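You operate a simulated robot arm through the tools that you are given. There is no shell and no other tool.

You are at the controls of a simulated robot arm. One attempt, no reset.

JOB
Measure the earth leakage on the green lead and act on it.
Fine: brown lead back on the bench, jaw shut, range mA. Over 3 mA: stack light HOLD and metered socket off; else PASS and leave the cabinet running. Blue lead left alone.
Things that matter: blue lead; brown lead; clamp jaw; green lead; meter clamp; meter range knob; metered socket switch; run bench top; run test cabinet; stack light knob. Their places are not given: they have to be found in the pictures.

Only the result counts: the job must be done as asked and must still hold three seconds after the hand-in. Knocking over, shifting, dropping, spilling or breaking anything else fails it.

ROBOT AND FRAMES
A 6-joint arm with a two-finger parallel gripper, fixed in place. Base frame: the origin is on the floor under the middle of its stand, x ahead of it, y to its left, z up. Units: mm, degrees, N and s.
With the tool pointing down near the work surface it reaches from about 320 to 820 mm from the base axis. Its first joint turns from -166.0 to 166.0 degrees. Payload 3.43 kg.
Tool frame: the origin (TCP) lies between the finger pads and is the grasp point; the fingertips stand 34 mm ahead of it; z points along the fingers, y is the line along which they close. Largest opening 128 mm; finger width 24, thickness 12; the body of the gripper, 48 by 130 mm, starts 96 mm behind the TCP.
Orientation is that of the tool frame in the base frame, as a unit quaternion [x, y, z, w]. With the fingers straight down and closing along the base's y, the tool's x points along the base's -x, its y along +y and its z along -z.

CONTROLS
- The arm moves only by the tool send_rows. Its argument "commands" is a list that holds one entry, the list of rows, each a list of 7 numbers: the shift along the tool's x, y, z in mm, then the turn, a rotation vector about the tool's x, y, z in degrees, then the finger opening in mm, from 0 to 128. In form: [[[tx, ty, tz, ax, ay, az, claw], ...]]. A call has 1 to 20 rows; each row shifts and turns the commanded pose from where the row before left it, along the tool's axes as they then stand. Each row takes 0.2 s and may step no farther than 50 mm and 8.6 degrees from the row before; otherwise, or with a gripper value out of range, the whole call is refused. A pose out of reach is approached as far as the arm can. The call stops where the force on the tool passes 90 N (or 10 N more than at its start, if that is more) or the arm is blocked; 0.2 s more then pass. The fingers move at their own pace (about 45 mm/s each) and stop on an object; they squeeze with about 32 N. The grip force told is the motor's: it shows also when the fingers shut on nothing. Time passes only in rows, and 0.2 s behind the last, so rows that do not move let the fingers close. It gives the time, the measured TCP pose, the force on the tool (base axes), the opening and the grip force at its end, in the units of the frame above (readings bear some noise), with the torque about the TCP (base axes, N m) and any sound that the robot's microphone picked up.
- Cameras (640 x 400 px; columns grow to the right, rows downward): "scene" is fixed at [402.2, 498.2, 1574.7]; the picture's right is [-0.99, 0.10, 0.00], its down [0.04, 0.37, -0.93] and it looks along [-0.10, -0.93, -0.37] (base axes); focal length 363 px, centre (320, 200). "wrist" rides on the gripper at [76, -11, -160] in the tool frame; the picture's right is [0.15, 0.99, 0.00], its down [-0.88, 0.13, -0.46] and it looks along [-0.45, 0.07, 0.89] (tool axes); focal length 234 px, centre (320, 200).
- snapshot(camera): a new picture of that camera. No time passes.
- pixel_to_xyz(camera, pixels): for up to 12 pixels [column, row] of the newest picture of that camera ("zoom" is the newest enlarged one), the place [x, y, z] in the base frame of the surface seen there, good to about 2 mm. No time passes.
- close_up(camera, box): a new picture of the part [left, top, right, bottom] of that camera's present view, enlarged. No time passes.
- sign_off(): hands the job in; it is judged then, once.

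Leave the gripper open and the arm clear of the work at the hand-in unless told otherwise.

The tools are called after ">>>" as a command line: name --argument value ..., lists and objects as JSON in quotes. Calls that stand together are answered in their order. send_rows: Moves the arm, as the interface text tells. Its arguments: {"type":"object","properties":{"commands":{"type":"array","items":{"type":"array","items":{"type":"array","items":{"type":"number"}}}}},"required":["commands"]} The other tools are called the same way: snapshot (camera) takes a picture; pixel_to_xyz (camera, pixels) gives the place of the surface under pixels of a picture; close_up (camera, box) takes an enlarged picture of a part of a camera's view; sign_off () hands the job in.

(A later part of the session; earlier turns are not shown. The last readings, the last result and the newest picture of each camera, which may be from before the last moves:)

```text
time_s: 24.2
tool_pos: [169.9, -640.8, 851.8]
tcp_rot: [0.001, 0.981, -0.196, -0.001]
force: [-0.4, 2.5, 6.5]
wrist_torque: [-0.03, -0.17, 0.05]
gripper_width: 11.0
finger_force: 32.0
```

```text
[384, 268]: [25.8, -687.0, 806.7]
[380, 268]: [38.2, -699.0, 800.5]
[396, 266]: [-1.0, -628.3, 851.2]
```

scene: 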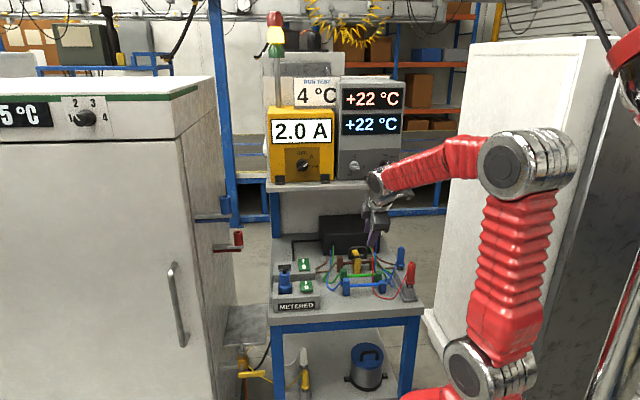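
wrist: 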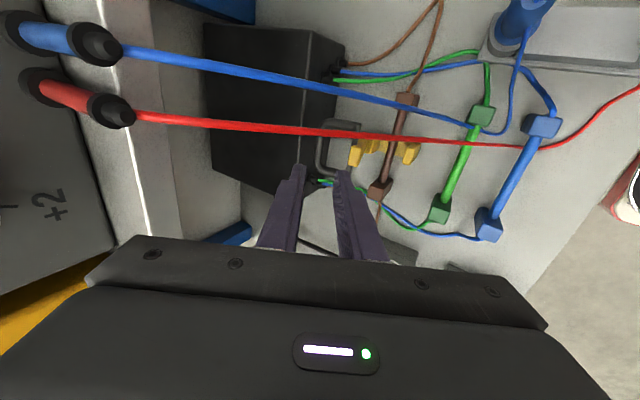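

The brown lead touches the bench (6.5 N). Opening the fingers to 22 mm and backing out along the tool axis.

>>> send_rows --commands '[[[0, 0, -0.5, 0, 0, 0, 14], [0, 0, 0, 0, 0, 0, 22], [0, 0, 0, 0, 0, 0, 22], [0, 0, -20, 0, 0, 0, 22], [0, 0, -30, 0, 0, 0, 22], [0, 0, -30, 0, 0, 0, 26], [0, 0, -30, 0, 0, 0, 26]]]'

>>> close_up --camera "scene" --box '[325, 225, 405, 295]'

>>> close_up --camera "wrist" --box '[240, 60, 464, 220]'

```text
time_s: 25.8
tool_pos: [170.4, -599.3, 953.1]
tcp_rot: [0.0, 0.981, -0.196, -0.001]
force: [-0.4, 0.6, -0.2]
wrist_torque: [0.0, 0.0, 0.0]
gripper_width: 25.9
finger_force: 0.0
```

```text
5.71 times, centred on (365, 260) of scene
```

zoom: 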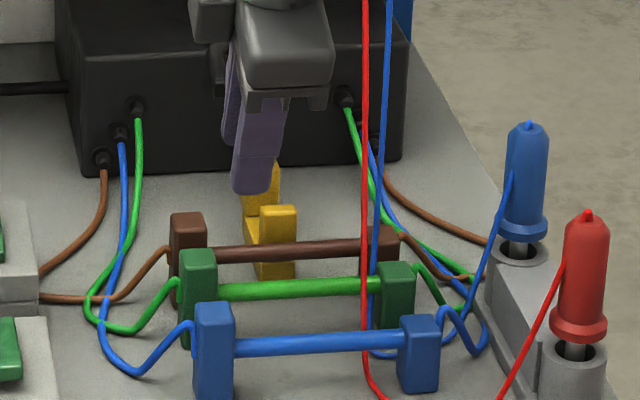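

```text
2.50 times, centred on (352, 140) of wrist
```

zoom: 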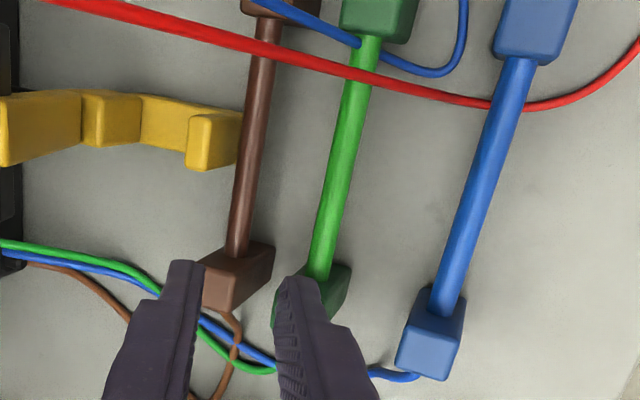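

Brown stands upright in front of the clamp. Probing the green rod and neighbours for the next grasp.

>>> pixel_to_xyz --camera "zoom" --pixels '[[345, 150], [332, 220], [322, 260], [258, 140], [243, 220], [230, 290], [240, 270], [335, 290], [478, 190], [425, 345], [270, 265], [215, 130]]'

```text
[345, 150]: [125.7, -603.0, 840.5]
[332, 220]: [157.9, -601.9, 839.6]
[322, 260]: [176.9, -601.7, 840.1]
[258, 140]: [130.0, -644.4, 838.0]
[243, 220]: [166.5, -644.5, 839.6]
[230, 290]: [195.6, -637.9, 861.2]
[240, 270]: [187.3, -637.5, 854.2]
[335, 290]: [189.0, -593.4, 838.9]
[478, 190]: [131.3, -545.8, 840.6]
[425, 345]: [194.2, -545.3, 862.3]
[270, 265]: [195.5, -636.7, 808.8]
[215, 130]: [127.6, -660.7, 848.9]
```

The green rod axis is near y≈-605.5, z≈834.5. Before moving it I'll check how far forward the open lid and handle reach.

>>> close_up --camera "wrist" --box '[160, 60, 352, 180]'

>>> pixel_to_xyz --camera "wrist" --pixels '[[243, 100], [243, 120], [256, 110], [268, 105], [236, 90], [236, 130], [225, 110], [280, 105], [290, 100], [318, 118]]'

```text
3.33 times, centred on (256, 120) of wrist
```

zoom: 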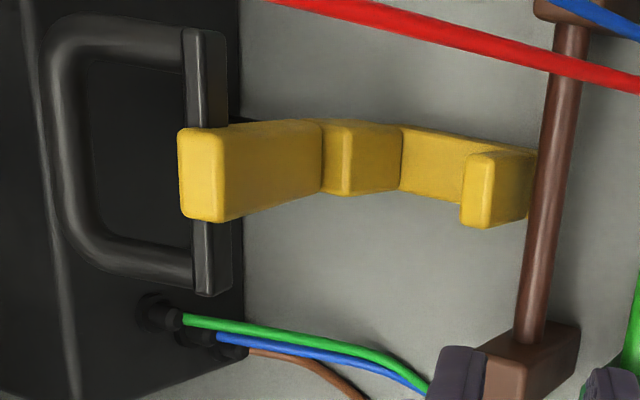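

```text
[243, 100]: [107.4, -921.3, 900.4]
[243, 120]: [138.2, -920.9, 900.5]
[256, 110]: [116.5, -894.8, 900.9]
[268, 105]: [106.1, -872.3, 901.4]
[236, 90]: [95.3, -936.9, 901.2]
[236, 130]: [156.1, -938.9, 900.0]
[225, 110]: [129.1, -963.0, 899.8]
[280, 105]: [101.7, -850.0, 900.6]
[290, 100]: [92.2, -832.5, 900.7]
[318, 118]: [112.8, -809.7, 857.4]
```

Those probes refer to an older wrist picture; I'll use the enlarged one instead.

>>> pixel_to_xyz --camera "zoom" --pixels '[[200, 175], [270, 165], [230, 175], [215, 80], [195, 80], [205, 260], [70, 150], [130, 35], [300, 170], [345, 160], [370, 150], [480, 190]]'

```text
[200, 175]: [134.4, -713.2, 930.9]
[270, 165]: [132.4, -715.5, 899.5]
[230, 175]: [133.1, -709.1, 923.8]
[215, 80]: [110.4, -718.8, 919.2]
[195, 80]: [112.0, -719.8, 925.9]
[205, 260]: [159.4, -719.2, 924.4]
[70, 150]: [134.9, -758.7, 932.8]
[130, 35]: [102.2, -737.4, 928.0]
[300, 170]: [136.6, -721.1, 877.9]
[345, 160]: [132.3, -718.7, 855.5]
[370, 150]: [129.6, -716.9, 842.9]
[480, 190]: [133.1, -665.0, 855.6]
```

Lid inner face runs from y -721 (z 878) to -709 (z 924); that leaves room. Now approaching the green rod: shift 39.7 along tool y, then 94 along the axis, then close.

>>> send_rows --commands '[[[0.9, 20, 0, 0, 0, 0, 23], [0, 19.7, 0, 0, 0, 0, 23], [0, 0, 32, 0, 0, 0, 23], [0, 0, 32, 0, 0, 0, 23]]]'

>>> close_up --camera "wrist" --box '[240, 60, 464, 220]'

>>> close_up --camera "scene" --box '[325, 225, 405, 295]'

```text
time_s: 26.8
tool_pos: [168.3, -587.6, 880.4]
tcp_rot: [0.0, 0.981, -0.195, 0.0]
force: [0.9, -0.2, -0.3]
wrist_torque: [0.02, 0.0, 0.0]
gripper_width: 23.0
finger_force: 0.1
```

```text
2.50 times, centred on (352, 140) of wrist
```

zoom: 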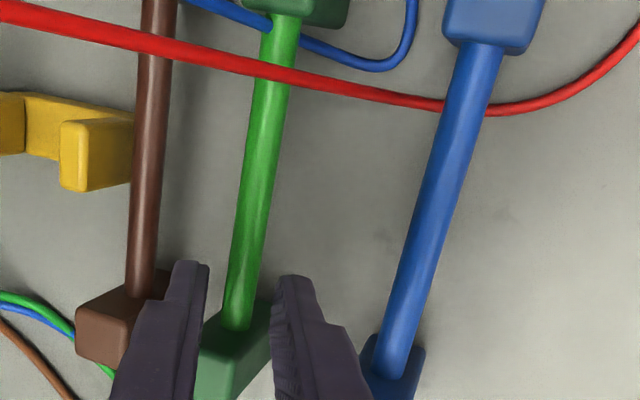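

```text
5.71 times, centred on (365, 260) of scene
```

zoom: 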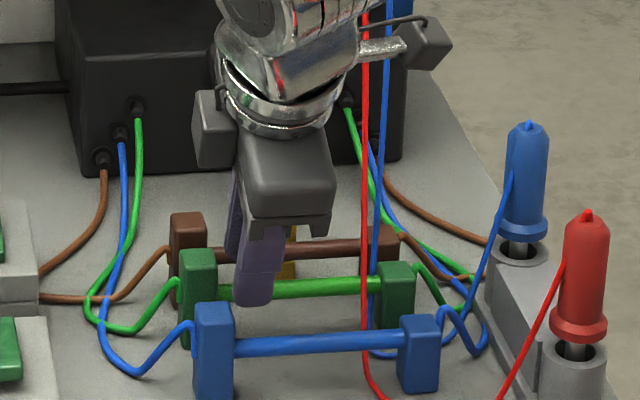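

Probing the green rod once more from here.

>>> pixel_to_xyz --camera "wrist" --pixels '[[340, 130]]'

>>> close_up --camera "wrist" --box '[240, 60, 464, 220]'

>>> pixel_to_xyz --camera "zoom" --pixels '[[267, 130], [253, 220], [243, 290], [232, 310], [250, 340], [150, 150], [140, 260], [420, 200]]'

```text
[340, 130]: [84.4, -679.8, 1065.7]
```

```text
2.50 times, centred on (352, 140) of wrist
```

zoom: 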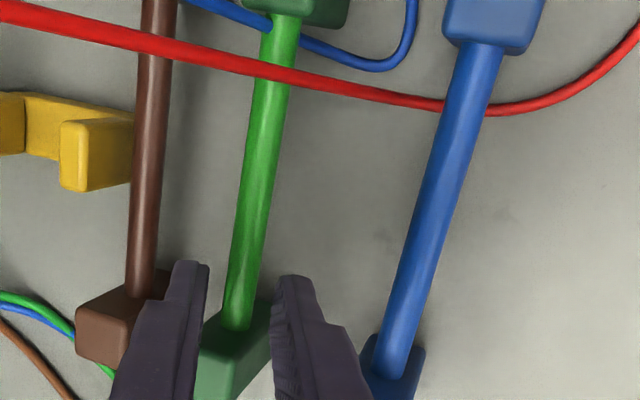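

```text
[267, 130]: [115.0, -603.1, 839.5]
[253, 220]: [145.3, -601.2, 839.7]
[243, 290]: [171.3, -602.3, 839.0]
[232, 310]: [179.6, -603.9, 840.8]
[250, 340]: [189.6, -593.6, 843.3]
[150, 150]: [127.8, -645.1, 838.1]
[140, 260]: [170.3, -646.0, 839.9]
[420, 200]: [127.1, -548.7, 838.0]
```

The rod lies about 1–2 mm to the tool's +y and 49 mm ahead. Advancing 31 mm with a 1.2 mm correction, then closing.

>>> send_rows --commands '[[[-1, 1.2, 16, 0, 0, 0, 23], [0, 0, 15, 0, 0, 0, 23], [0, 0, 0, 0, 0, 0, 14], [0, 0, 0, 0, 0, 0, 0], [0, 0, 0, 0, 0, 0, 0], [0, 0, 0, 0, 0, 0, 0]]]'

>>> close_up --camera "scene" --box '[325, 225, 405, 295]'

```text
time_s: 28.2
tool_pos: [169.9, -597.3, 849.4]
tcp_rot: [0.001, 0.981, -0.195, 0.0]
force: [0.2, -0.8, -0.6]
wrist_torque: [0.02, -0.04, -0.01]
gripper_width: 10.6
finger_force: 32.0
```

```text
5.71 times, centred on (365, 260) of scene
```

zoom: 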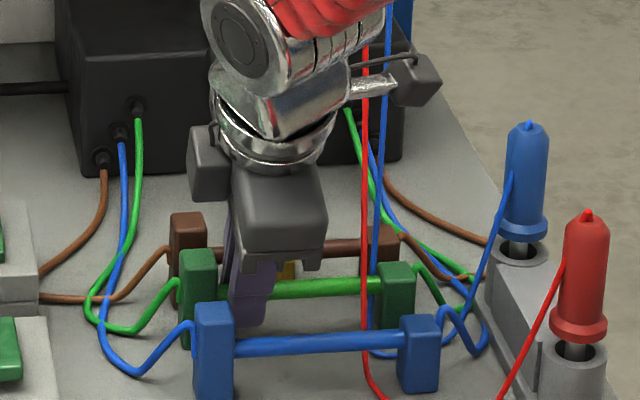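

Gripped the green rod. Lifting it 78 mm straight up.

>>> send_rows --commands '[[[0, -4.98, -12.0, 0, 0, 0, 0], [0, -4.98, -12.0, 0, 0, 0, 0], [0, -4.98, -12.0, 0, 0, 0, 0], [0, -4.98, -12.0, 0, 0, 0, 0], [0, -4.98, -12.0, 0, 0, 0, 0], [0, -4.98, -12.0, 0, 0, 0, 0], [0, 0, 0, 0, 0, 0, 0]]]'

>>> close_up --camera "scene" --box '[325, 225, 405, 295]'

>>> close_up --camera "wrist" --box '[200, 60, 424, 220]'

```text
time_s: 29.8
tool_pos: [168.6, -598.7, 927.8]
tcp_rot: [0.001, 0.981, -0.196, -0.001]
force: [0.2, 0.5, 0.1]
wrist_torque: [-0.03, 0.04, -0.04]
gripper_width: 10.6
finger_force: 31.4
```

```text
5.71 times, centred on (365, 260) of scene
```

zoom: 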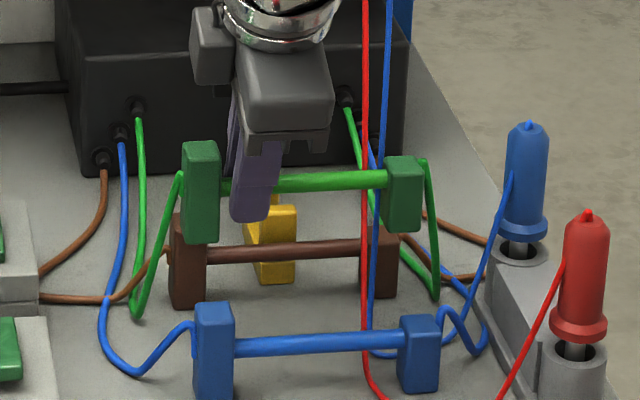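

```text
2.50 times, centred on (312, 140) of wrist
```

zoom: 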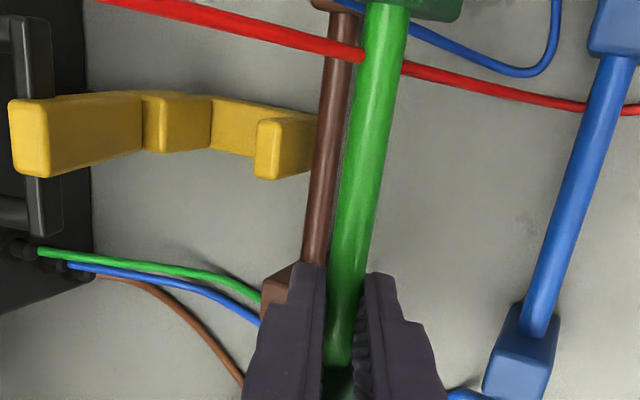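

Green lead is lifted level, above brown. Moving it 76 mm toward -y at this height.

>>> send_rows --commands '[[[0, -11.7, 4.85, 0, 0, 0, 0], [0, -11.7, 4.85, 0, 0, 0, 0], [0, -11.7, 4.85, 0, 0, 0, 0], [0, -11.7, 4.85, 0, 0, 0, 0], [0, -11.7, 4.85, 0, 0, 0, 0], [0, -11.7, 4.85, 0, 0, 0, 0], [0, 0, 0, 0, 0, 0, 0]]]'

>>> close_up --camera "scene" --box '[325, 225, 405, 295]'

>>> close_up --camera "wrist" --box '[200, 60, 424, 220]'

```text
time_s: 31.4
tool_pos: [169.9, -675.1, 928.1]
tcp_rot: [0.0, 0.981, -0.195, 0.0]
force: [-0.2, -0.2, -0.6]
wrist_torque: [-0.02, -0.01, 0.01]
gripper_width: 10.7
finger_force: 31.6
```

```text
5.71 times, centred on (365, 260) of scene
```

zoom: 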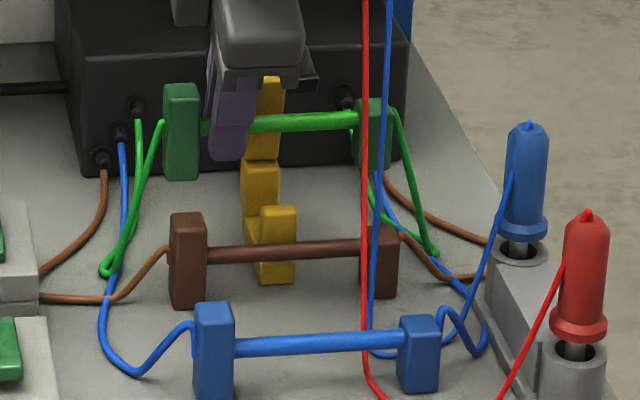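

```text
2.50 times, centred on (312, 140) of wrist
```

zoom: 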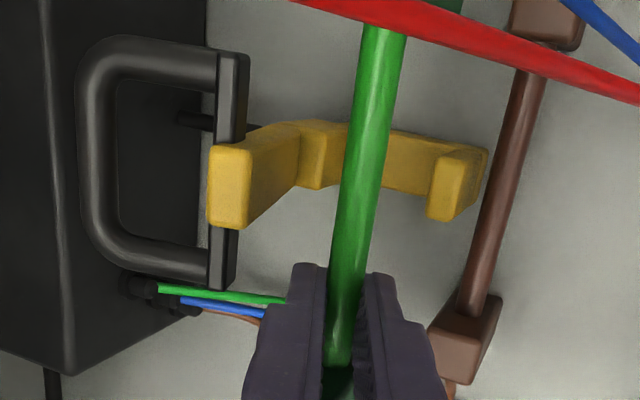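

>>> pixel_to_xyz --camera "zoom" --pixels '[[380, 60], [365, 160], [355, 220], [345, 270], [270, 150], [320, 150], [455, 190], [445, 160], [500, 180], [230, 260]]'

```text
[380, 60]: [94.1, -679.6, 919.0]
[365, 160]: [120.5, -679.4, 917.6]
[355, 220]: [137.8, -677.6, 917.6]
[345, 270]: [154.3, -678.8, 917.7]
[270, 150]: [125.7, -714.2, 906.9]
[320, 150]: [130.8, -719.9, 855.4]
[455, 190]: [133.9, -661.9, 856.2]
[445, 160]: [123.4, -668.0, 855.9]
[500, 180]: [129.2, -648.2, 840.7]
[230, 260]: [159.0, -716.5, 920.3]
```

Green rod axis is at y≈-681, z≈912. Lowering 35 mm while moving 11 mm further back, so it ends over the clamp's slot (y≈-692).

>>> send_rows --commands '[[[0, 0.81, 9.14, 0, 0, 0, 0], [0, 0.81, 9.14, 0, 0, 0, 0], [0, 0.81, 9.14, 0, 0, 0, 0], [0, 0.81, 9.14, 0, 0, 0, 0], [0, 0, 0, 0, 0, 0, 0]]]'

>>> close_up --camera "wrist" --box '[200, 60, 424, 220]'

>>> pixel_to_xyz --camera "zoom" --pixels '[[380, 60], [365, 160], [355, 220], [345, 270]]'

```text
time_s: 32.6
tool_pos: [169.1, -684.5, 892.6]
tcp_rot: [0.002, 0.981, -0.195, 0.0]
force: [0.2, 0.1, -1.1]
wrist_torque: [0.01, -0.04, 0.0]
gripper_width: 11.0
finger_force: 32.1
```

```text
2.50 times, centred on (312, 140) of wrist
```

zoom: 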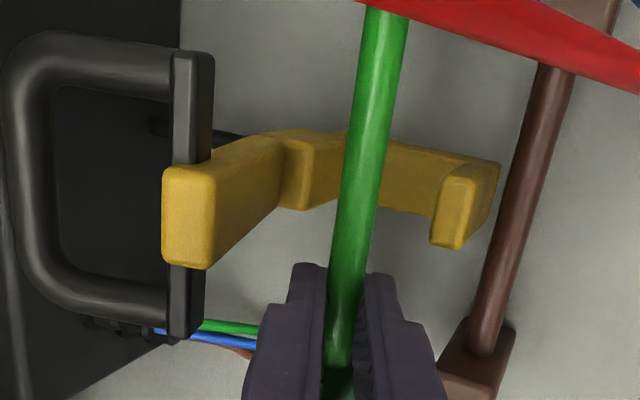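

```text
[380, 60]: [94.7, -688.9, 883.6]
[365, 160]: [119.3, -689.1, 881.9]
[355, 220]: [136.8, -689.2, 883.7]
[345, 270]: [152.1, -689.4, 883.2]
```

Rod top at z≈883, y axis≈-690.5, between the posts. Lowering 37 mm, then small steps.

>>> send_rows --commands '[[[0, 3.54, 8.55, 0, 0, 0, 0], [0, 3.54, 8.55, 0, 0, 0, 0], [0, 3.54, 8.55, 0, 0, 0, 0], [0, 3.54, 8.55, 0, 0, 0, 0], [0, 0.77, 1.85, 0, 0, 0, 0], [0, 0.57, 1.39, 0, 0, 0, 0], [0, 0.29, 0.69, 0, 0, 0, 0]]]'

>>> close_up --camera "wrist" --box '[200, 60, 424, 220]'

>>> pixel_to_xyz --camera "zoom" --pixels '[[380, 60], [365, 160], [355, 220], [345, 270]]'

```text
time_s: 34.2
tool_pos: [168.9, -684.3, 851.8]
tcp_rot: [0.001, 0.981, -0.195, 0.001]
force: [0.1, -0.5, -0.8]
wrist_torque: [0.02, -0.03, 0.05]
gripper_width: 10.9
finger_force: 32.0
```

```text
2.50 times, centred on (312, 140) of wrist
```

zoom: 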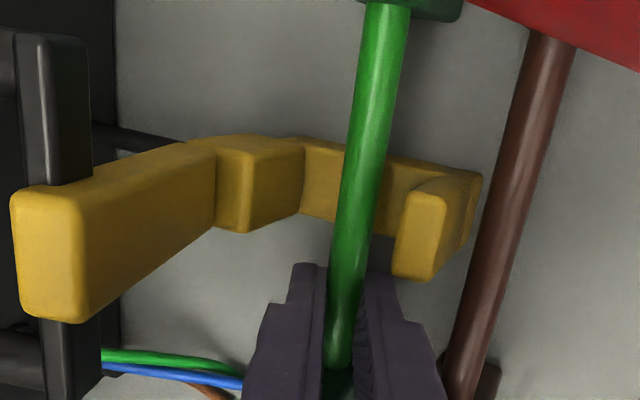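

```text
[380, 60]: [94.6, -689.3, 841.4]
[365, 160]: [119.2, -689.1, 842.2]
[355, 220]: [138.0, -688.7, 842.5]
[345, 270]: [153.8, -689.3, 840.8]
```

About 1.5 mm to go. Small steps until the bench is felt.

>>> send_rows --commands '[[[0, 0.29, 0.69, 0, 0, 0, 0], [0, 0.29, 0.69, 0, 0, 0, 0], [0, 0, 0, 0, 0, 0, 0]]]'

```text
time_s: 35.0
tool_pos: [169.2, -685.1, 850.0]
tcp_rot: [0.001, 0.981, -0.195, 0.0]
force: [-0.1, -0.1, 0.6]
wrist_torque: [0.0, -0.03, 0.04]
gripper_width: 10.7
finger_force: 32.4
```

>>> send_rows --commands '[[[0, 0.29, 0.69, 0, 0, 0, 0], [0, 0, 0, 0, 0, 0, 0]]]'

```text
time_s: 35.6
tool_pos: [170.6, -685.5, 849.4]
tcp_rot: [0.001, 0.981, -0.195, 0.0]
force: [-0.3, 0.2, 4.0]
wrist_torque: [-0.04, 0.12, -0.04]
gripper_width: 10.5
finger_force: 32.3
```

Contact at 4 N. Releasing and backing out along the tool axis.

>>> send_rows --commands '[[[0, 0, -0.5, 0, 0, 0, 14], [0, 0, 0, 0, 0, 0, 22], [0, 0, 0, 0, 0, 0, 22], [0, 0, -20, 0, 0, 0, 22], [0, 0, -30, 0, 0, 0, 22], [0, 0, -30, 0, 0, 0, 24], [0, 0, -30, 0, 0, 0, 24], [0, 0, -30, 0, 0, 0, 24]]]'

>>> close_up --camera "scene" --box '[325, 225, 405, 295]'

>>> close_up --camera "wrist" --box '[160, 40, 416, 220]'

```text
time_s: 37.4
tool_pos: [168.6, -631.5, 979.7]
tcp_rot: [0.0, 0.981, -0.195, 0.0]
force: [0.1, 0.6, 0.2]
wrist_torque: [-0.03, 0.01, 0.01]
gripper_width: 24.2
finger_force: 0.0
```

```text
5.71 times, centred on (365, 260) of scene
```

zoom: 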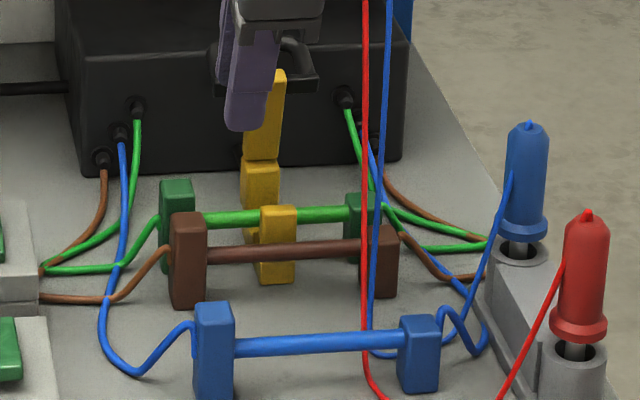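

```text
2.22 times, centred on (288, 130) of wrist
```

zoom: 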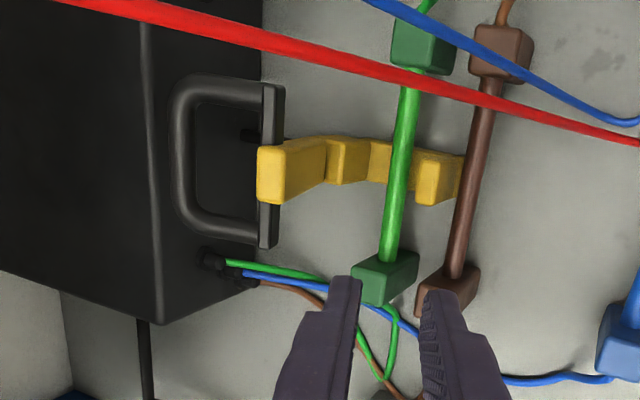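

Green stands in the clamp slot and brown in front of it. Now I go back to the lid handle: tilt to 30° and move to (137,-697,1041), then advance along the earlier line.

>>> send_rows --commands '[[[0, 0, 0, 7.5, 0, 0, 26], [7.9, -21.85, -5.1, 0, 0, 0, 26], [7.9, -21.85, -5.1, 0, 0, 0, 26], [7.9, -21.85, -5.1, 0, 0, 0, 26], [7.9, -21.85, -5.1, 0, 0, 0, 26], [0, 0, 35, 0, 0, 0, 26], [0, 0, 35, 0, 0, 0, 26], [0, 0, 0, 0, 0, 0, 26]]]'

>>> close_up --camera "wrist" --box '[240, 100, 400, 240]'

>>> close_up --camera "scene" --box '[325, 205, 405, 275]'

```text
time_s: 39.2
tool_pos: [137.6, -731.5, 980.2]
tcp_rot: [0.001, 0.966, -0.258, 0.0]
force: [0.2, 0.5, 0.1]
wrist_torque: [0.0, -0.01, 0.0]
gripper_width: 25.9
finger_force: 0.1
```

```text
2.86 times, centred on (320, 170) of wrist
```

zoom: 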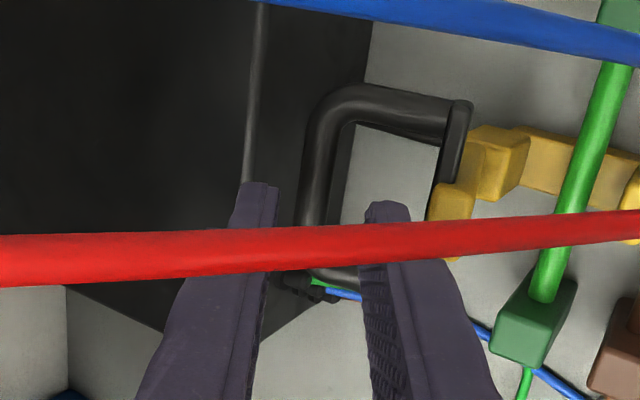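

```text
5.71 times, centred on (365, 240) of scene
```

zoom: 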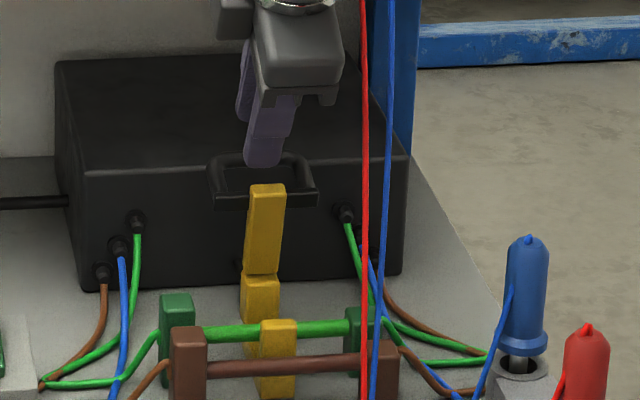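

The bar lies between the fingers. Advancing 49.5 mm and closing.

>>> send_rows --commands '[[[0, -0.4, 25, 0, 0, 0, 26], [0, 0, 24.5, 0, 0, 0, 26], [0, 0, 0, 0, 0, 0, 16], [0, 0, 0, 0, 0, 0, 0], [0, 0, 0, 0, 0, 0, 0], [0, 0, 0, 0, 0, 0, 0]]]'

>>> close_up --camera "scene" --box '[325, 215, 405, 285]'

```text
time_s: 40.6
tool_pos: [139.2, -755.9, 939.2]
tcp_rot: [0.0, 0.966, -0.26, 0.0]
force: [-1.0, -4.5, 7.8]
wrist_torque: [-0.18, 0.01, -0.03]
gripper_width: 11.2
finger_force: 44.8
```

```text
5.71 times, centred on (365, 250) of scene
```

zoom: 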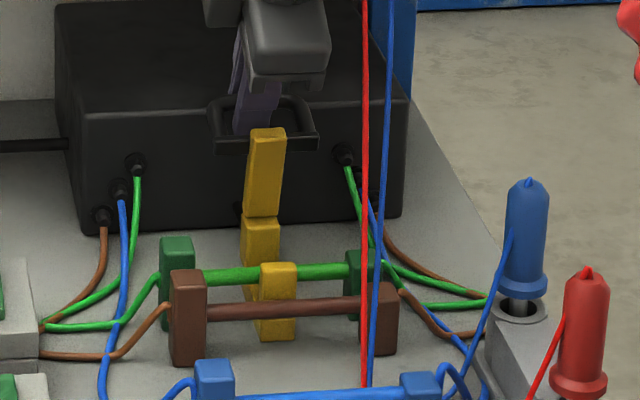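

Gripped (11.2 mm). Swinging the lid forward along the reverse arc from 80° to 20°.

>>> send_rows --commands '[[[0, 3.4, -5.1, 0, 0, 0, 0], [0, 3.7, -5.0, 0, 0, 0, 0], [0, 4.2, -4.6, 0, 0, 0, 0], [0, 4.5, -4.3, 0, 0, 0, 0], [0, 5.0, -3.75, 0, 0, 0, 0], [0, 5.2, -3.4, 0, 0, 0, 0], [0, 5.5, -2.9, 0, 0, 0, 0], [0, 5.7, -2.4, 0, 0, 0, 0], [0, 5.9, -1.8, 0, 0, 0, 0], [0, 6.1, -1.4, 0, 0, 0, 0], [0, 6.2, -0.7, 0, 0, 0, 0], [0, 6.2, -0.4, 0, 0, 0, 0]]]'

>>> close_up --camera "scene" --box '[325, 215, 405, 285]'

```text
time_s: 43.2
tool_pos: [138.0, -686.1, 937.8]
tcp_rot: [0.0, 0.966, -0.258, 0.0]
force: [1.9, -1.4, 3.5]
wrist_torque: [-0.26, -0.17, 0.13]
gripper_width: 11.2
finger_force: 44.8
```

```text
5.71 times, centred on (365, 250) of scene
```

zoom: 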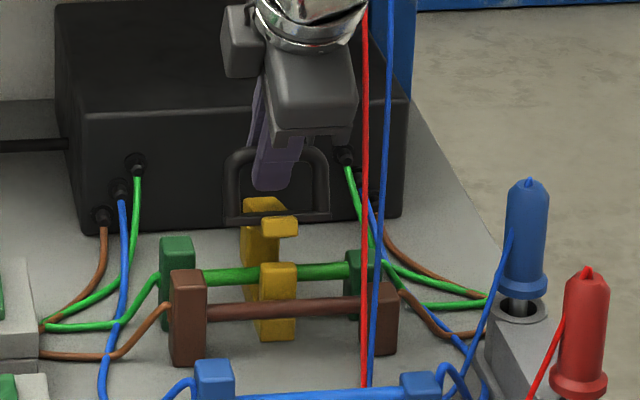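

Lid is at about 20°. Finishing the last 20°.

>>> send_rows --commands '[[[0, 6.2, 0.3, 0, 0, 0, 0], [0, 6.1, 0.6, 0, 0, 0, 0], [0, 6, 1.5, 0, 0, 0, 0], [0, 6, 1.7, 0, 0, 0, 0], [0, 0, 0, 0, 0, 0, 0]]]'

>>> close_up --camera "scene" --box '[340, 235, 380, 285]'

>>> close_up --camera "scene" --box '[250, 90, 410, 190]'

```text
time_s: 44.4
tool_pos: [137.9, -667.8, 922.8]
tcp_rot: [0.0, 0.965, -0.261, -0.001]
force: [-2.4, -12.0, 4.7]
wrist_torque: [-0.25, 0.2, -0.08]
gripper_width: 11.1
finger_force: 44.5
```

```text
8.00 times, centred on (360, 260) of scene
```

zoom: 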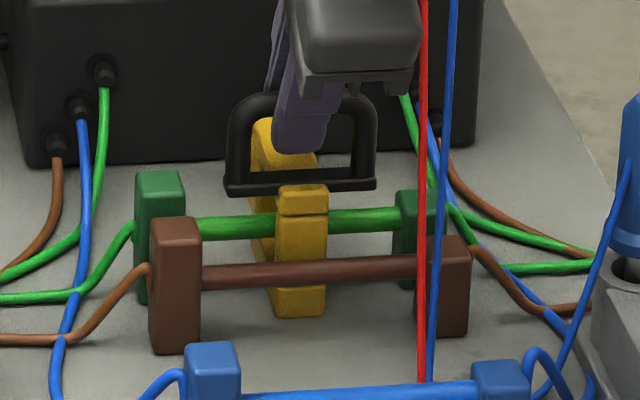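

```text
4.00 times, centred on (330, 140) of scene
```

zoom: 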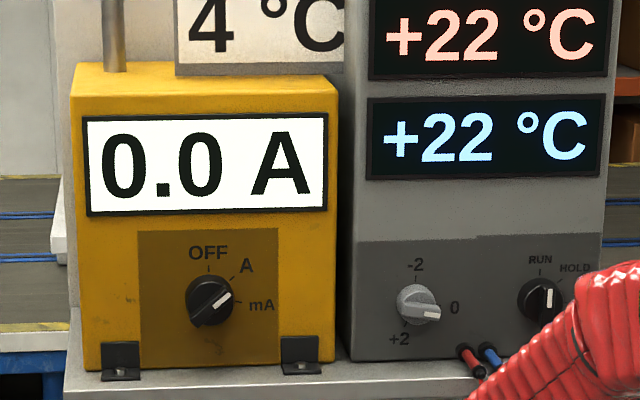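

The lid looks closed and the meter reads 0.0 A on the green lead. I'll press down a further ~1.5 mm (while relaxing 1 mm in y) to be sure it is fully shut.

>>> send_rows --commands '[[[0, -0.1, 1.8, 0, 0, 0, 0], [0, 0, 0, 0, 0, 0, 0]]]'

>>> close_up --camera "scene" --box '[345, 245, 375, 275]'

```text
time_s: 45.0
tool_pos: [139.2, -666.9, 922.0]
tcp_rot: [0.0, 0.966, -0.259, 0.0]
force: [-2.6, 15.1, 31.4]
wrist_torque: [-0.06, 0.16, -0.06]
gripper_width: 11.2
finger_force: 44.7
```

```text
13.33 times, centred on (360, 260) of scene
```

zoom: 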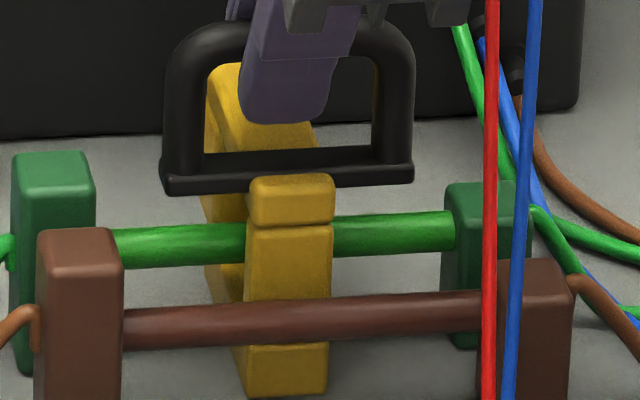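

Firmly shut (31 N). Relaxing, opening the fingers and backing out along the axis.

>>> send_rows --commands '[[[0, 0, -1.5, 0, 0, 0, 0], [0, 0, 0, 0, 0, 0, 18], [0, 0, 0, 0, 0, 0, 30], [0, 0, 0, 0, 0, 0, 30], [0, 0, -25, 0, 0, 0, 30], [0, 0, -35, 0, 0, 0, 30], [0, 0, -35, 0, 0, 0, 30], [0, 0, -35, 0, 0, 0, 30]]]'

>>> snapshot --camera "scene"

>>> close_up --camera "scene" --box '[325, 225, 405, 295]'

```text
time_s: 46.8
tool_pos: [137.7, -601.7, 1033.0]
tcp_rot: [0.0, 0.966, -0.258, 0.0]
force: [-0.2, -0.3, -0.7]
wrist_torque: [-0.02, 0.0, -0.03]
gripper_width: 30.1
finger_force: 0.1
```

```text
taken
```

scene: 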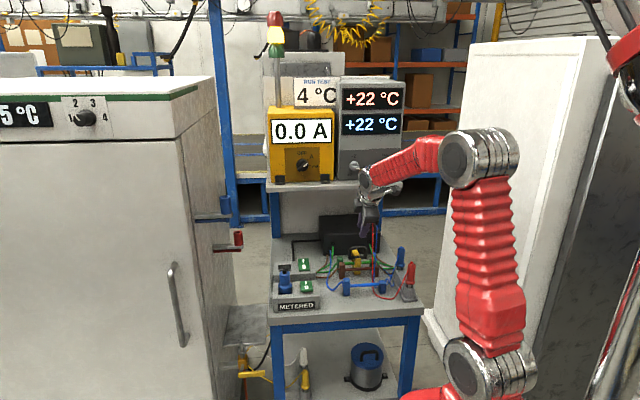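

```text
5.71 times, centred on (365, 260) of scene
```

zoom: 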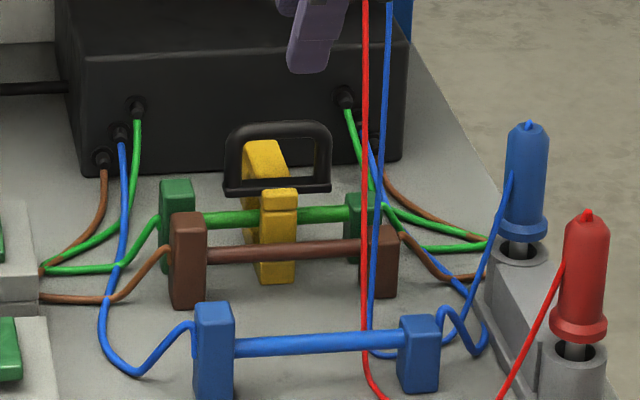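

The jaw is shut on green. Next the meter range knob. Enlarging and probing it.

>>> close_up --camera "scene" --box '[292, 152, 324, 184]'

>>> pixel_to_xyz --camera "zoom" --pixels '[[242, 175], [200, 225], [220, 190], [270, 145], [175, 250], [180, 175], [290, 210], [100, 100], [340, 300], [235, 260], [100, 300], [300, 130]]'

```text
12.50 times, centred on (308, 168) of scene
```

zoom: 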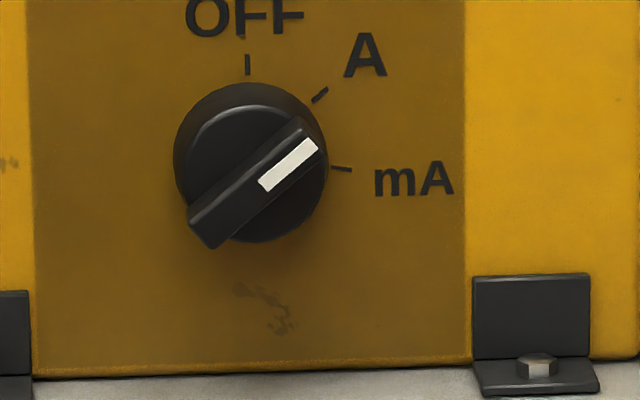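

```text
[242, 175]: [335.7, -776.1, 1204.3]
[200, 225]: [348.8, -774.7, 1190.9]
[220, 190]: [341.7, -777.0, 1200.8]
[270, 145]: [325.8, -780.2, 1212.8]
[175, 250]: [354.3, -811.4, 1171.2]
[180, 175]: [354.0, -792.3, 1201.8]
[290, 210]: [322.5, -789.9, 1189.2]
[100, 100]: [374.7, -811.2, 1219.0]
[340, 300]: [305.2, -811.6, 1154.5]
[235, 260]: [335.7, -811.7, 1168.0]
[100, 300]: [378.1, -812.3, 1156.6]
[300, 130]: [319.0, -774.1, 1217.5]
```

Knob: panel y≈-811, bar face y≈-775, knob axis ≈ (332, 1203), bar about 51° clockwise from up (at A); mA is about 101°. I'll first move to (332,-560,1203), level the tool to point along -y (60° about tool x), and roll -38.5° so the fingers straddle the bar.

>>> send_rows --commands '[[[-24.3, -6.1, -21, 0, 0, 0, 30], [-24.3, -6.1, -21, 0, 0, 0, 30], [-24.3, -6.1, -21, 0, 0, 0, 30], [-24.3, -6.1, -21, 0, 0, 0, 30], [-24.3, -6.1, -21, 0, 0, 0, 30], [-24.3, -6.1, -21, 0, 0, 0, 30], [-24.3, -6.1, -21, 0, 0, 0, 30], [-24.3, -6.1, -21, 0, 0, 0, 30], [0, 0, 0, 7.5, 0, 0, 30], [0, 0, 0, 7.5, 0, 0, 30], [0, 0, 0, 7.5, 0, 0, 30], [0, 0, 0, 7.5, 0, 0, 30], [0, 0, 0, 7.5, 0, 0, 30], [0, 0, 0, 7.5, 0, 0, 30], [0, 0, 0, 7.5, 0, 0, 30], [0, 0, 0, 7.5, 0, 0, 30]]]'

>>> snapshot --camera "scene"

>>> snapshot --camera "wrist"

```text
time_s: 50.2
tool_pos: [332.9, -560.6, 1204.9]
tcp_rot: [0.0, -0.706, 0.708, 0.001]
force: [0.2, 0.9, 0.0]
wrist_torque: [0.04, -0.04, -0.01]
gripper_width: 30.1
finger_force: 0.1
```

```text
taken
```

scene: 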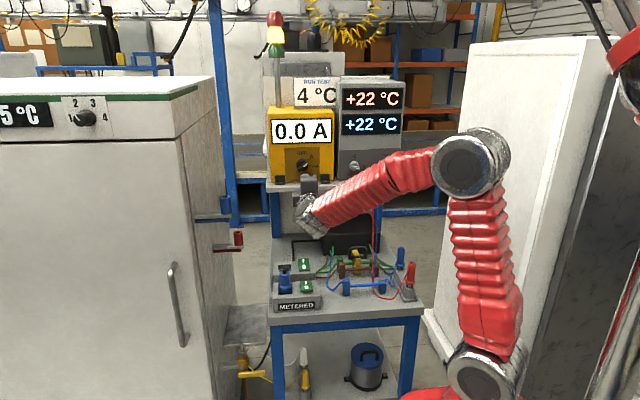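

```text
taken
```

wrist: 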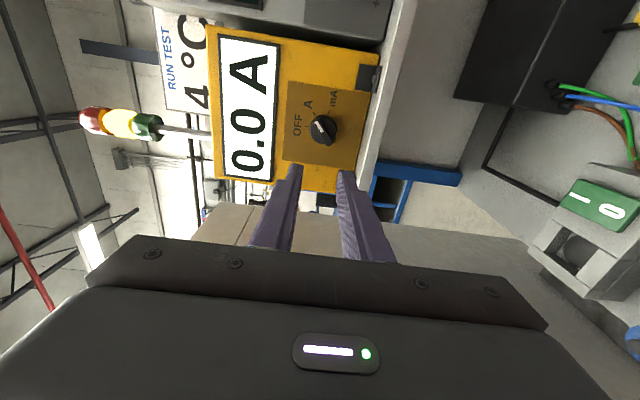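

The tool now points along -y. Enlarging the knob in the wrist view to measure its center and bar.

>>> close_up --camera "wrist" --box '[280, 80, 360, 180]'

>>> close_up --camera "wrist" --box '[290, 95, 354, 159]'

```text
4.00 times, centred on (320, 130) of wrist
```

zoom: 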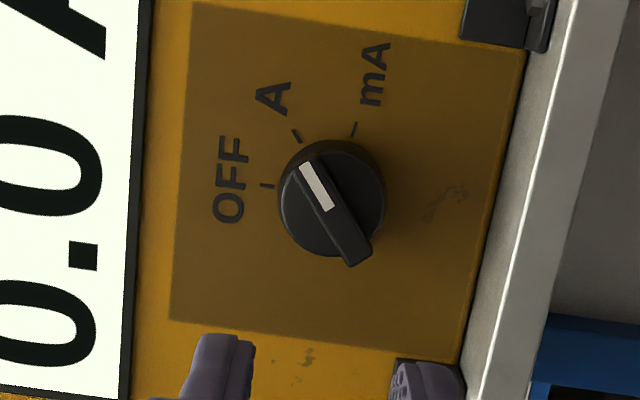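

```text
6.25 times, centred on (322, 127) of wrist
```

zoom: 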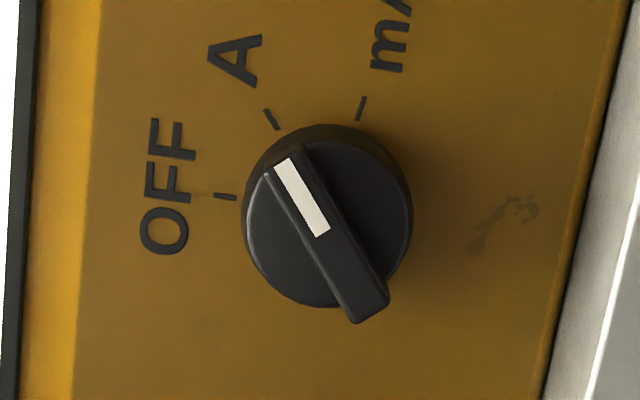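

>>> pixel_to_xyz --camera "zoom" --pixels '[[275, 175], [300, 160], [355, 315], [382, 300], [328, 235], [255, 230], [400, 230], [320, 290], [350, 150], [220, 198], [270, 118], [361, 105]]'

```text
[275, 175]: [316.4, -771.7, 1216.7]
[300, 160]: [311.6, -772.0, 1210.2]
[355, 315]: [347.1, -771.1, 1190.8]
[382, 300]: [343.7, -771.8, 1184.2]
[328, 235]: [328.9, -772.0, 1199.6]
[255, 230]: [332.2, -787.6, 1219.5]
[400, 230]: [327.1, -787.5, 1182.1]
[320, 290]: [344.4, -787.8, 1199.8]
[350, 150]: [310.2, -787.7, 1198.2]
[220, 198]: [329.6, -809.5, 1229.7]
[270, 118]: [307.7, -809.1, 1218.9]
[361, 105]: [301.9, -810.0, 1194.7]
```

Bar center ≈ (329.5, -772, 1200.5), bar at 50° clockwise from up. Rolling -39.6° about the tool axis, opening to 26.

>>> send_rows --commands '[[[0, 0, 0, 0, 0, -7.92, 28], [0, 0, 0, 0, 0, -7.92, 28], [0, 0, 0, 0, 0, -7.92, 28], [0, 0, 0, 0, 0, -7.92, 28], [0, 0, 0, 0, 0, -7.92, 28], [0, 0, 0, 0, 0, 0, 28]]]'

>>> snapshot --camera "wrist"

```text
time_s: 51.6
tool_pos: [332.9, -560.2, 1205.1]
tcp_rot: [0.24, -0.665, 0.666, 0.24]
force: [0.3, 0.6, -0.3]
wrist_torque: [-0.01, 0.01, 0.0]
gripper_width: 28.0
finger_force: 0.0
```

```text
taken
```

wrist: 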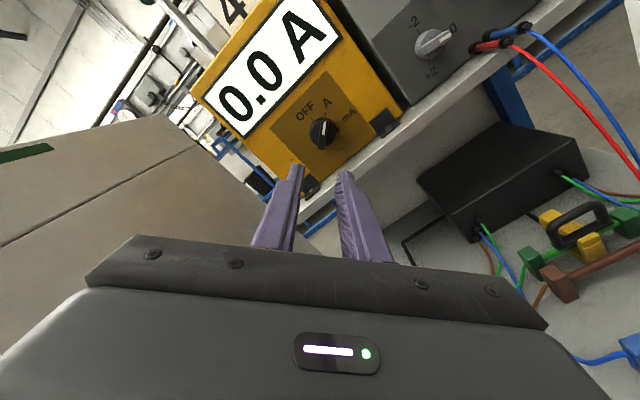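

Roll is right. Shifting 5.7 mm along tool y to center on the bar and advancing 150 mm toward the knob.

>>> send_rows --commands '[[[-0.3, 5.7, 30, 0, 0, 0, 28], [0, 0, 40, 0, 0, 0, 28], [0, 0, 40, 0, 0, 0, 28], [0, 0, 35, 0, 0, 0, 28], [0, 0, 0, 0, 0, 0, 28]]]'

>>> close_up --camera "wrist" --box '[256, 90, 384, 190]'

>>> close_up --camera "scene" --box '[270, 140, 350, 200]'

```text
time_s: 52.8
tool_pos: [329.0, -705.4, 1199.8]
tcp_rot: [-0.24, 0.665, -0.665, -0.239]
force: [0.0, -0.4, -0.6]
wrist_torque: [-0.01, 0.02, 0.0]
gripper_width: 27.8
finger_force: 0.0
```

```text
4.00 times, centred on (320, 140) of wrist
```

zoom: 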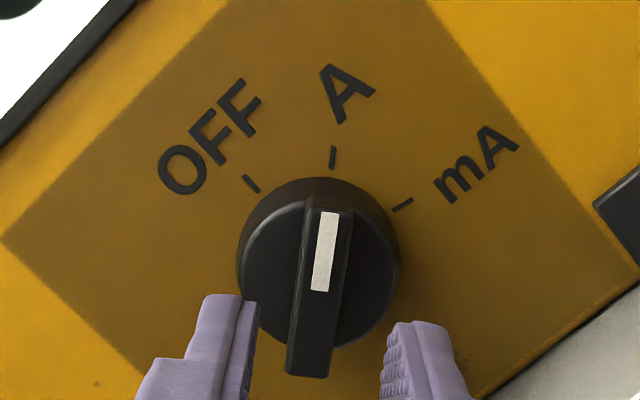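

```text
6.67 times, centred on (310, 170) of scene
```

zoom: 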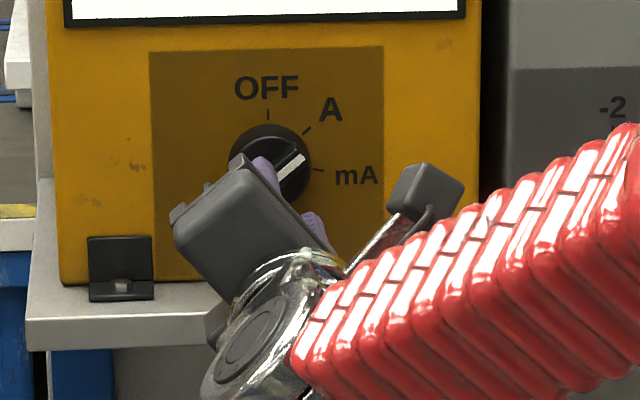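

Aligned on the bar. Advancing 43.5 mm (tips stop ~4 mm before the disc) and closing.

>>> send_rows --commands '[[[0, 0, 22, 0, 0, 0, 28], [0, 0, 21.5, 0, 0, 0, 28], [0, 0, 0, 0, 0, 0, 16], [0, 0, 0, 0, 0, 0, 0], [0, 0, 0, 0, 0, 0, 0], [0, 0, 0, 0, 0, 0, 0]]]'

>>> close_up --camera "wrist" --box '[256, 90, 384, 190]'

```text
time_s: 54.2
tool_pos: [330.1, -749.0, 1200.0]
tcp_rot: [0.239, -0.665, 0.666, 0.24]
force: [7.5, -13.0, 9.4]
wrist_torque: [0.18, -0.01, 0.62]
gripper_width: 11.9
finger_force: 45.2
```

```text
4.00 times, centred on (320, 140) of wrist
```

zoom: 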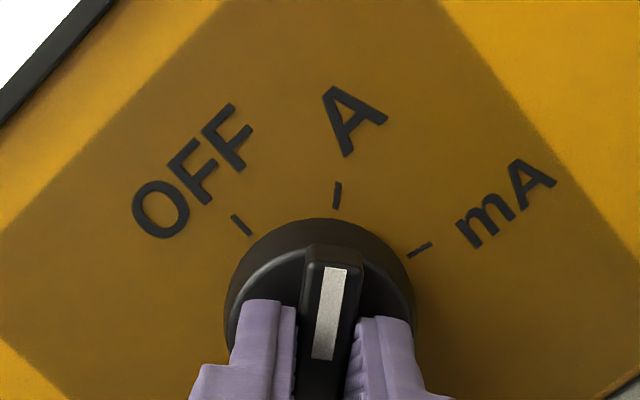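

Gripped the bar (11.9 mm). Turning +50° (clockwise seen from the front) in 7 rows.

>>> send_rows --commands '[[[0, -0.6, 0, 0, 0, 7.2, 0], [0, 0, 0, 0, 0, 7.2, 0], [0, 0, 0, 0, 0, 7.2, 0], [0, 0, 0, 0, 0, 7.2, 0], [0, 0, 0, 0, 0, 7.2, 0], [0, 0, 0, 0, 0, 7.2, 0], [0, 0, 0, 0, 0, 7.2, 0], [0, 0, 0, 0, 0, 0, 0]]]'

>>> close_up --camera "wrist" --box '[256, 90, 384, 190]'

>>> close_up --camera "scene" --box '[250, 90, 410, 190]'

```text
time_s: 56.0
tool_pos: [329.4, -749.3, 1200.9]
tcp_rot: [0.066, 0.704, -0.704, 0.066]
force: [5.2, -11.7, 8.7]
wrist_torque: [-0.29, 1.07, 0.28]
gripper_width: 11.8
finger_force: 44.9
```

```text
4.00 times, centred on (320, 140) of wrist
```

zoom: 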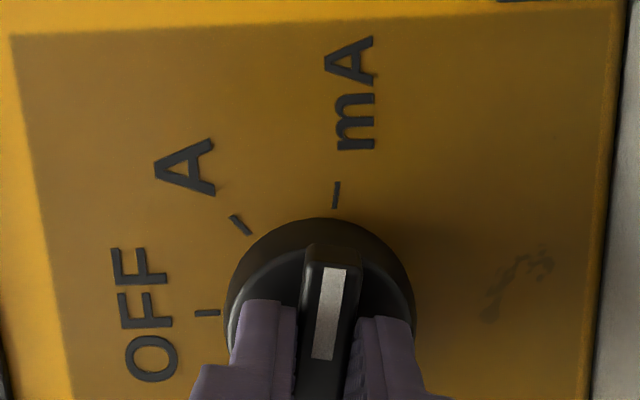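

```text
4.00 times, centred on (330, 140) of scene
```

zoom: 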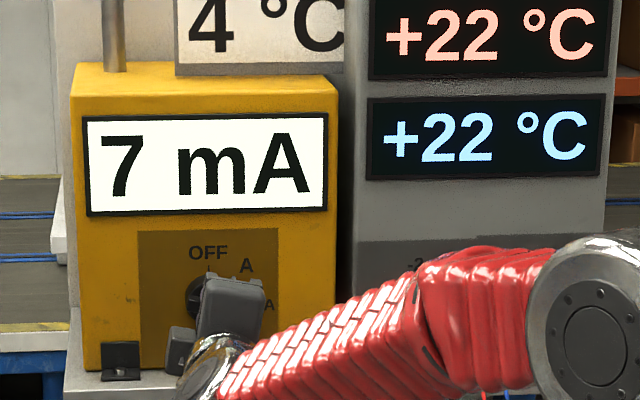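

The meter now reads 7 mA, which is over 3 mA. The knob points at mA. Releasing and backing off, then confirming the reading.

>>> send_rows --commands '[[[0, 0, 0, 0, 0, 0, 16], [0, 0, 0, 0, 0, 0, 28], [0, 0, 0, 0, 0, 0, 28], [0, 0, -20, 0, 0, 0, 28], [0, 0, -40, 0, 0, 0, 28], [0, 0, -40, 0, 0, 0, 28], [0, 0, -40, 0, 0, 0, 28], [0, 0, -40, 0, 0, 0, 28], [0, 0, -30, 0, 0, 0, 28]]]'

>>> close_up --camera "wrist" --box '[220, 50, 420, 190]'

>>> close_up --camera "scene" --box '[250, 90, 410, 190]'

>>> snapshot --camera "scene"

```text
time_s: 58.0
tool_pos: [329.8, -536.9, 1200.3]
tcp_rot: [0.067, 0.704, -0.704, 0.066]
force: [-0.1, -0.6, -0.2]
wrist_torque: [-0.01, -0.01, 0.02]
gripper_width: 28.0
finger_force: 0.0
```

```text
2.86 times, centred on (320, 120) of wrist
```

zoom: 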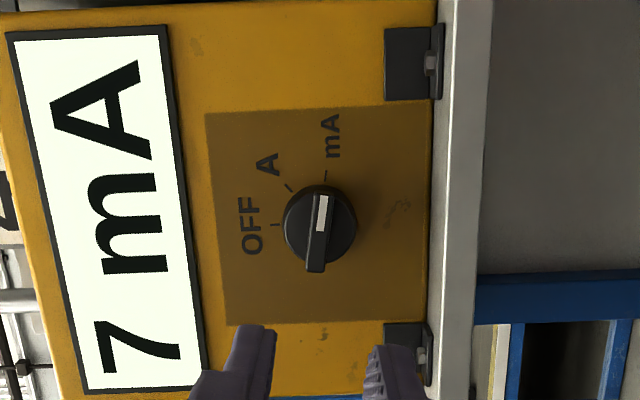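

```text
4.00 times, centred on (330, 140) of scene
```

zoom: 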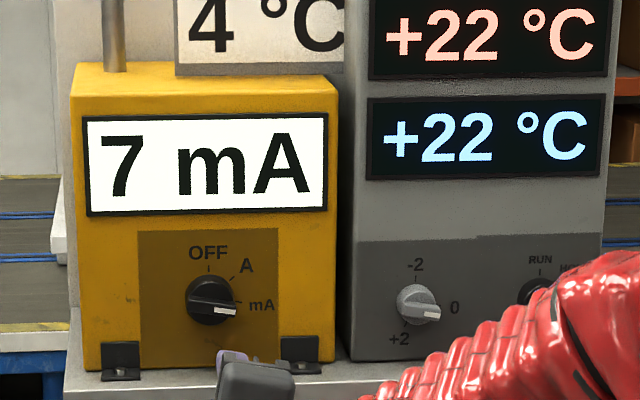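

```text
taken
```

scene: 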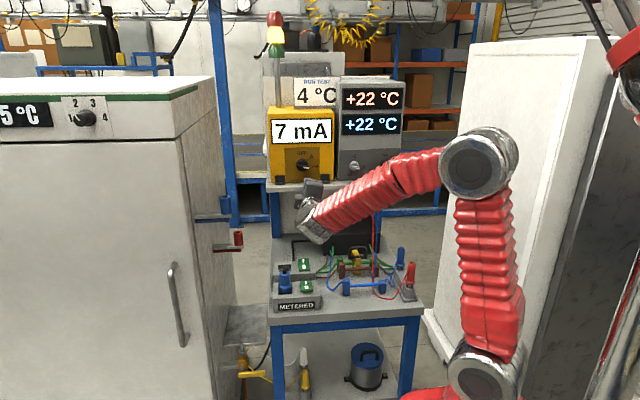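

7 mA is confirmed, so the result is HOLD and metered socket off. Next the stack light knob near (13,-772,1202), at RUN. I'll roll the tool -100.8° so the fingers close along x with the camera above, then travel to x≈13 at y≈-620.

>>> send_rows --commands '[[[0, 0, 0, 0, 0, -8.4, 28], [0, 0, 0, 0, 0, -8.4, 28], [0, 0, 0, 0, 0, -8.4, 28], [0, 0, 0, 0, 0, -8.4, 28], [0, 0, 0, 0, 0, -8.4, 28], [0, 0, 0, 0, 0, -8.4, 28], [0, 0, 0, 0, 0, -8.4, 28], [0, 0, 0, 0, 0, -8.4, 28], [0, 0, 0, 0, 0, -8.4, 28], [0, 0, 0, 0, 0, -8.4, 28], [0, 0, 0, 0, 0, -8.4, 28], [0, 0, 0, 0, 0, -8.4, 28], [0, 0, 0, 0, 0, 0, 28]]]'

>>> snapshot --camera "wrist"

```text
time_s: 60.8
tool_pos: [329.8, -537.7, 1200.3]
tcp_rot: [0.501, -0.499, 0.5, 0.5]
force: [-0.4, 0.5, -0.6]
wrist_torque: [0.02, 0.0, 0.02]
gripper_width: 27.8
finger_force: 0.0
```

```text
taken
```

wrist: 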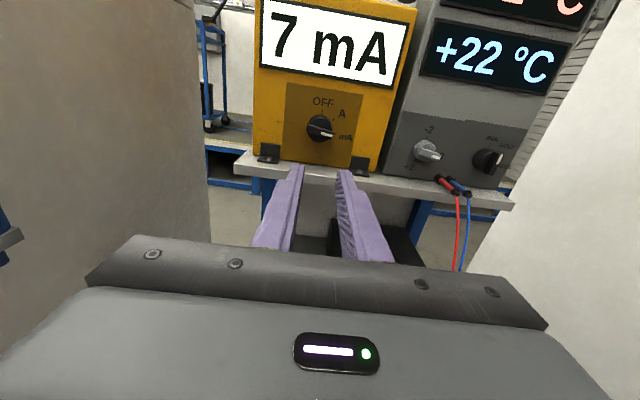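

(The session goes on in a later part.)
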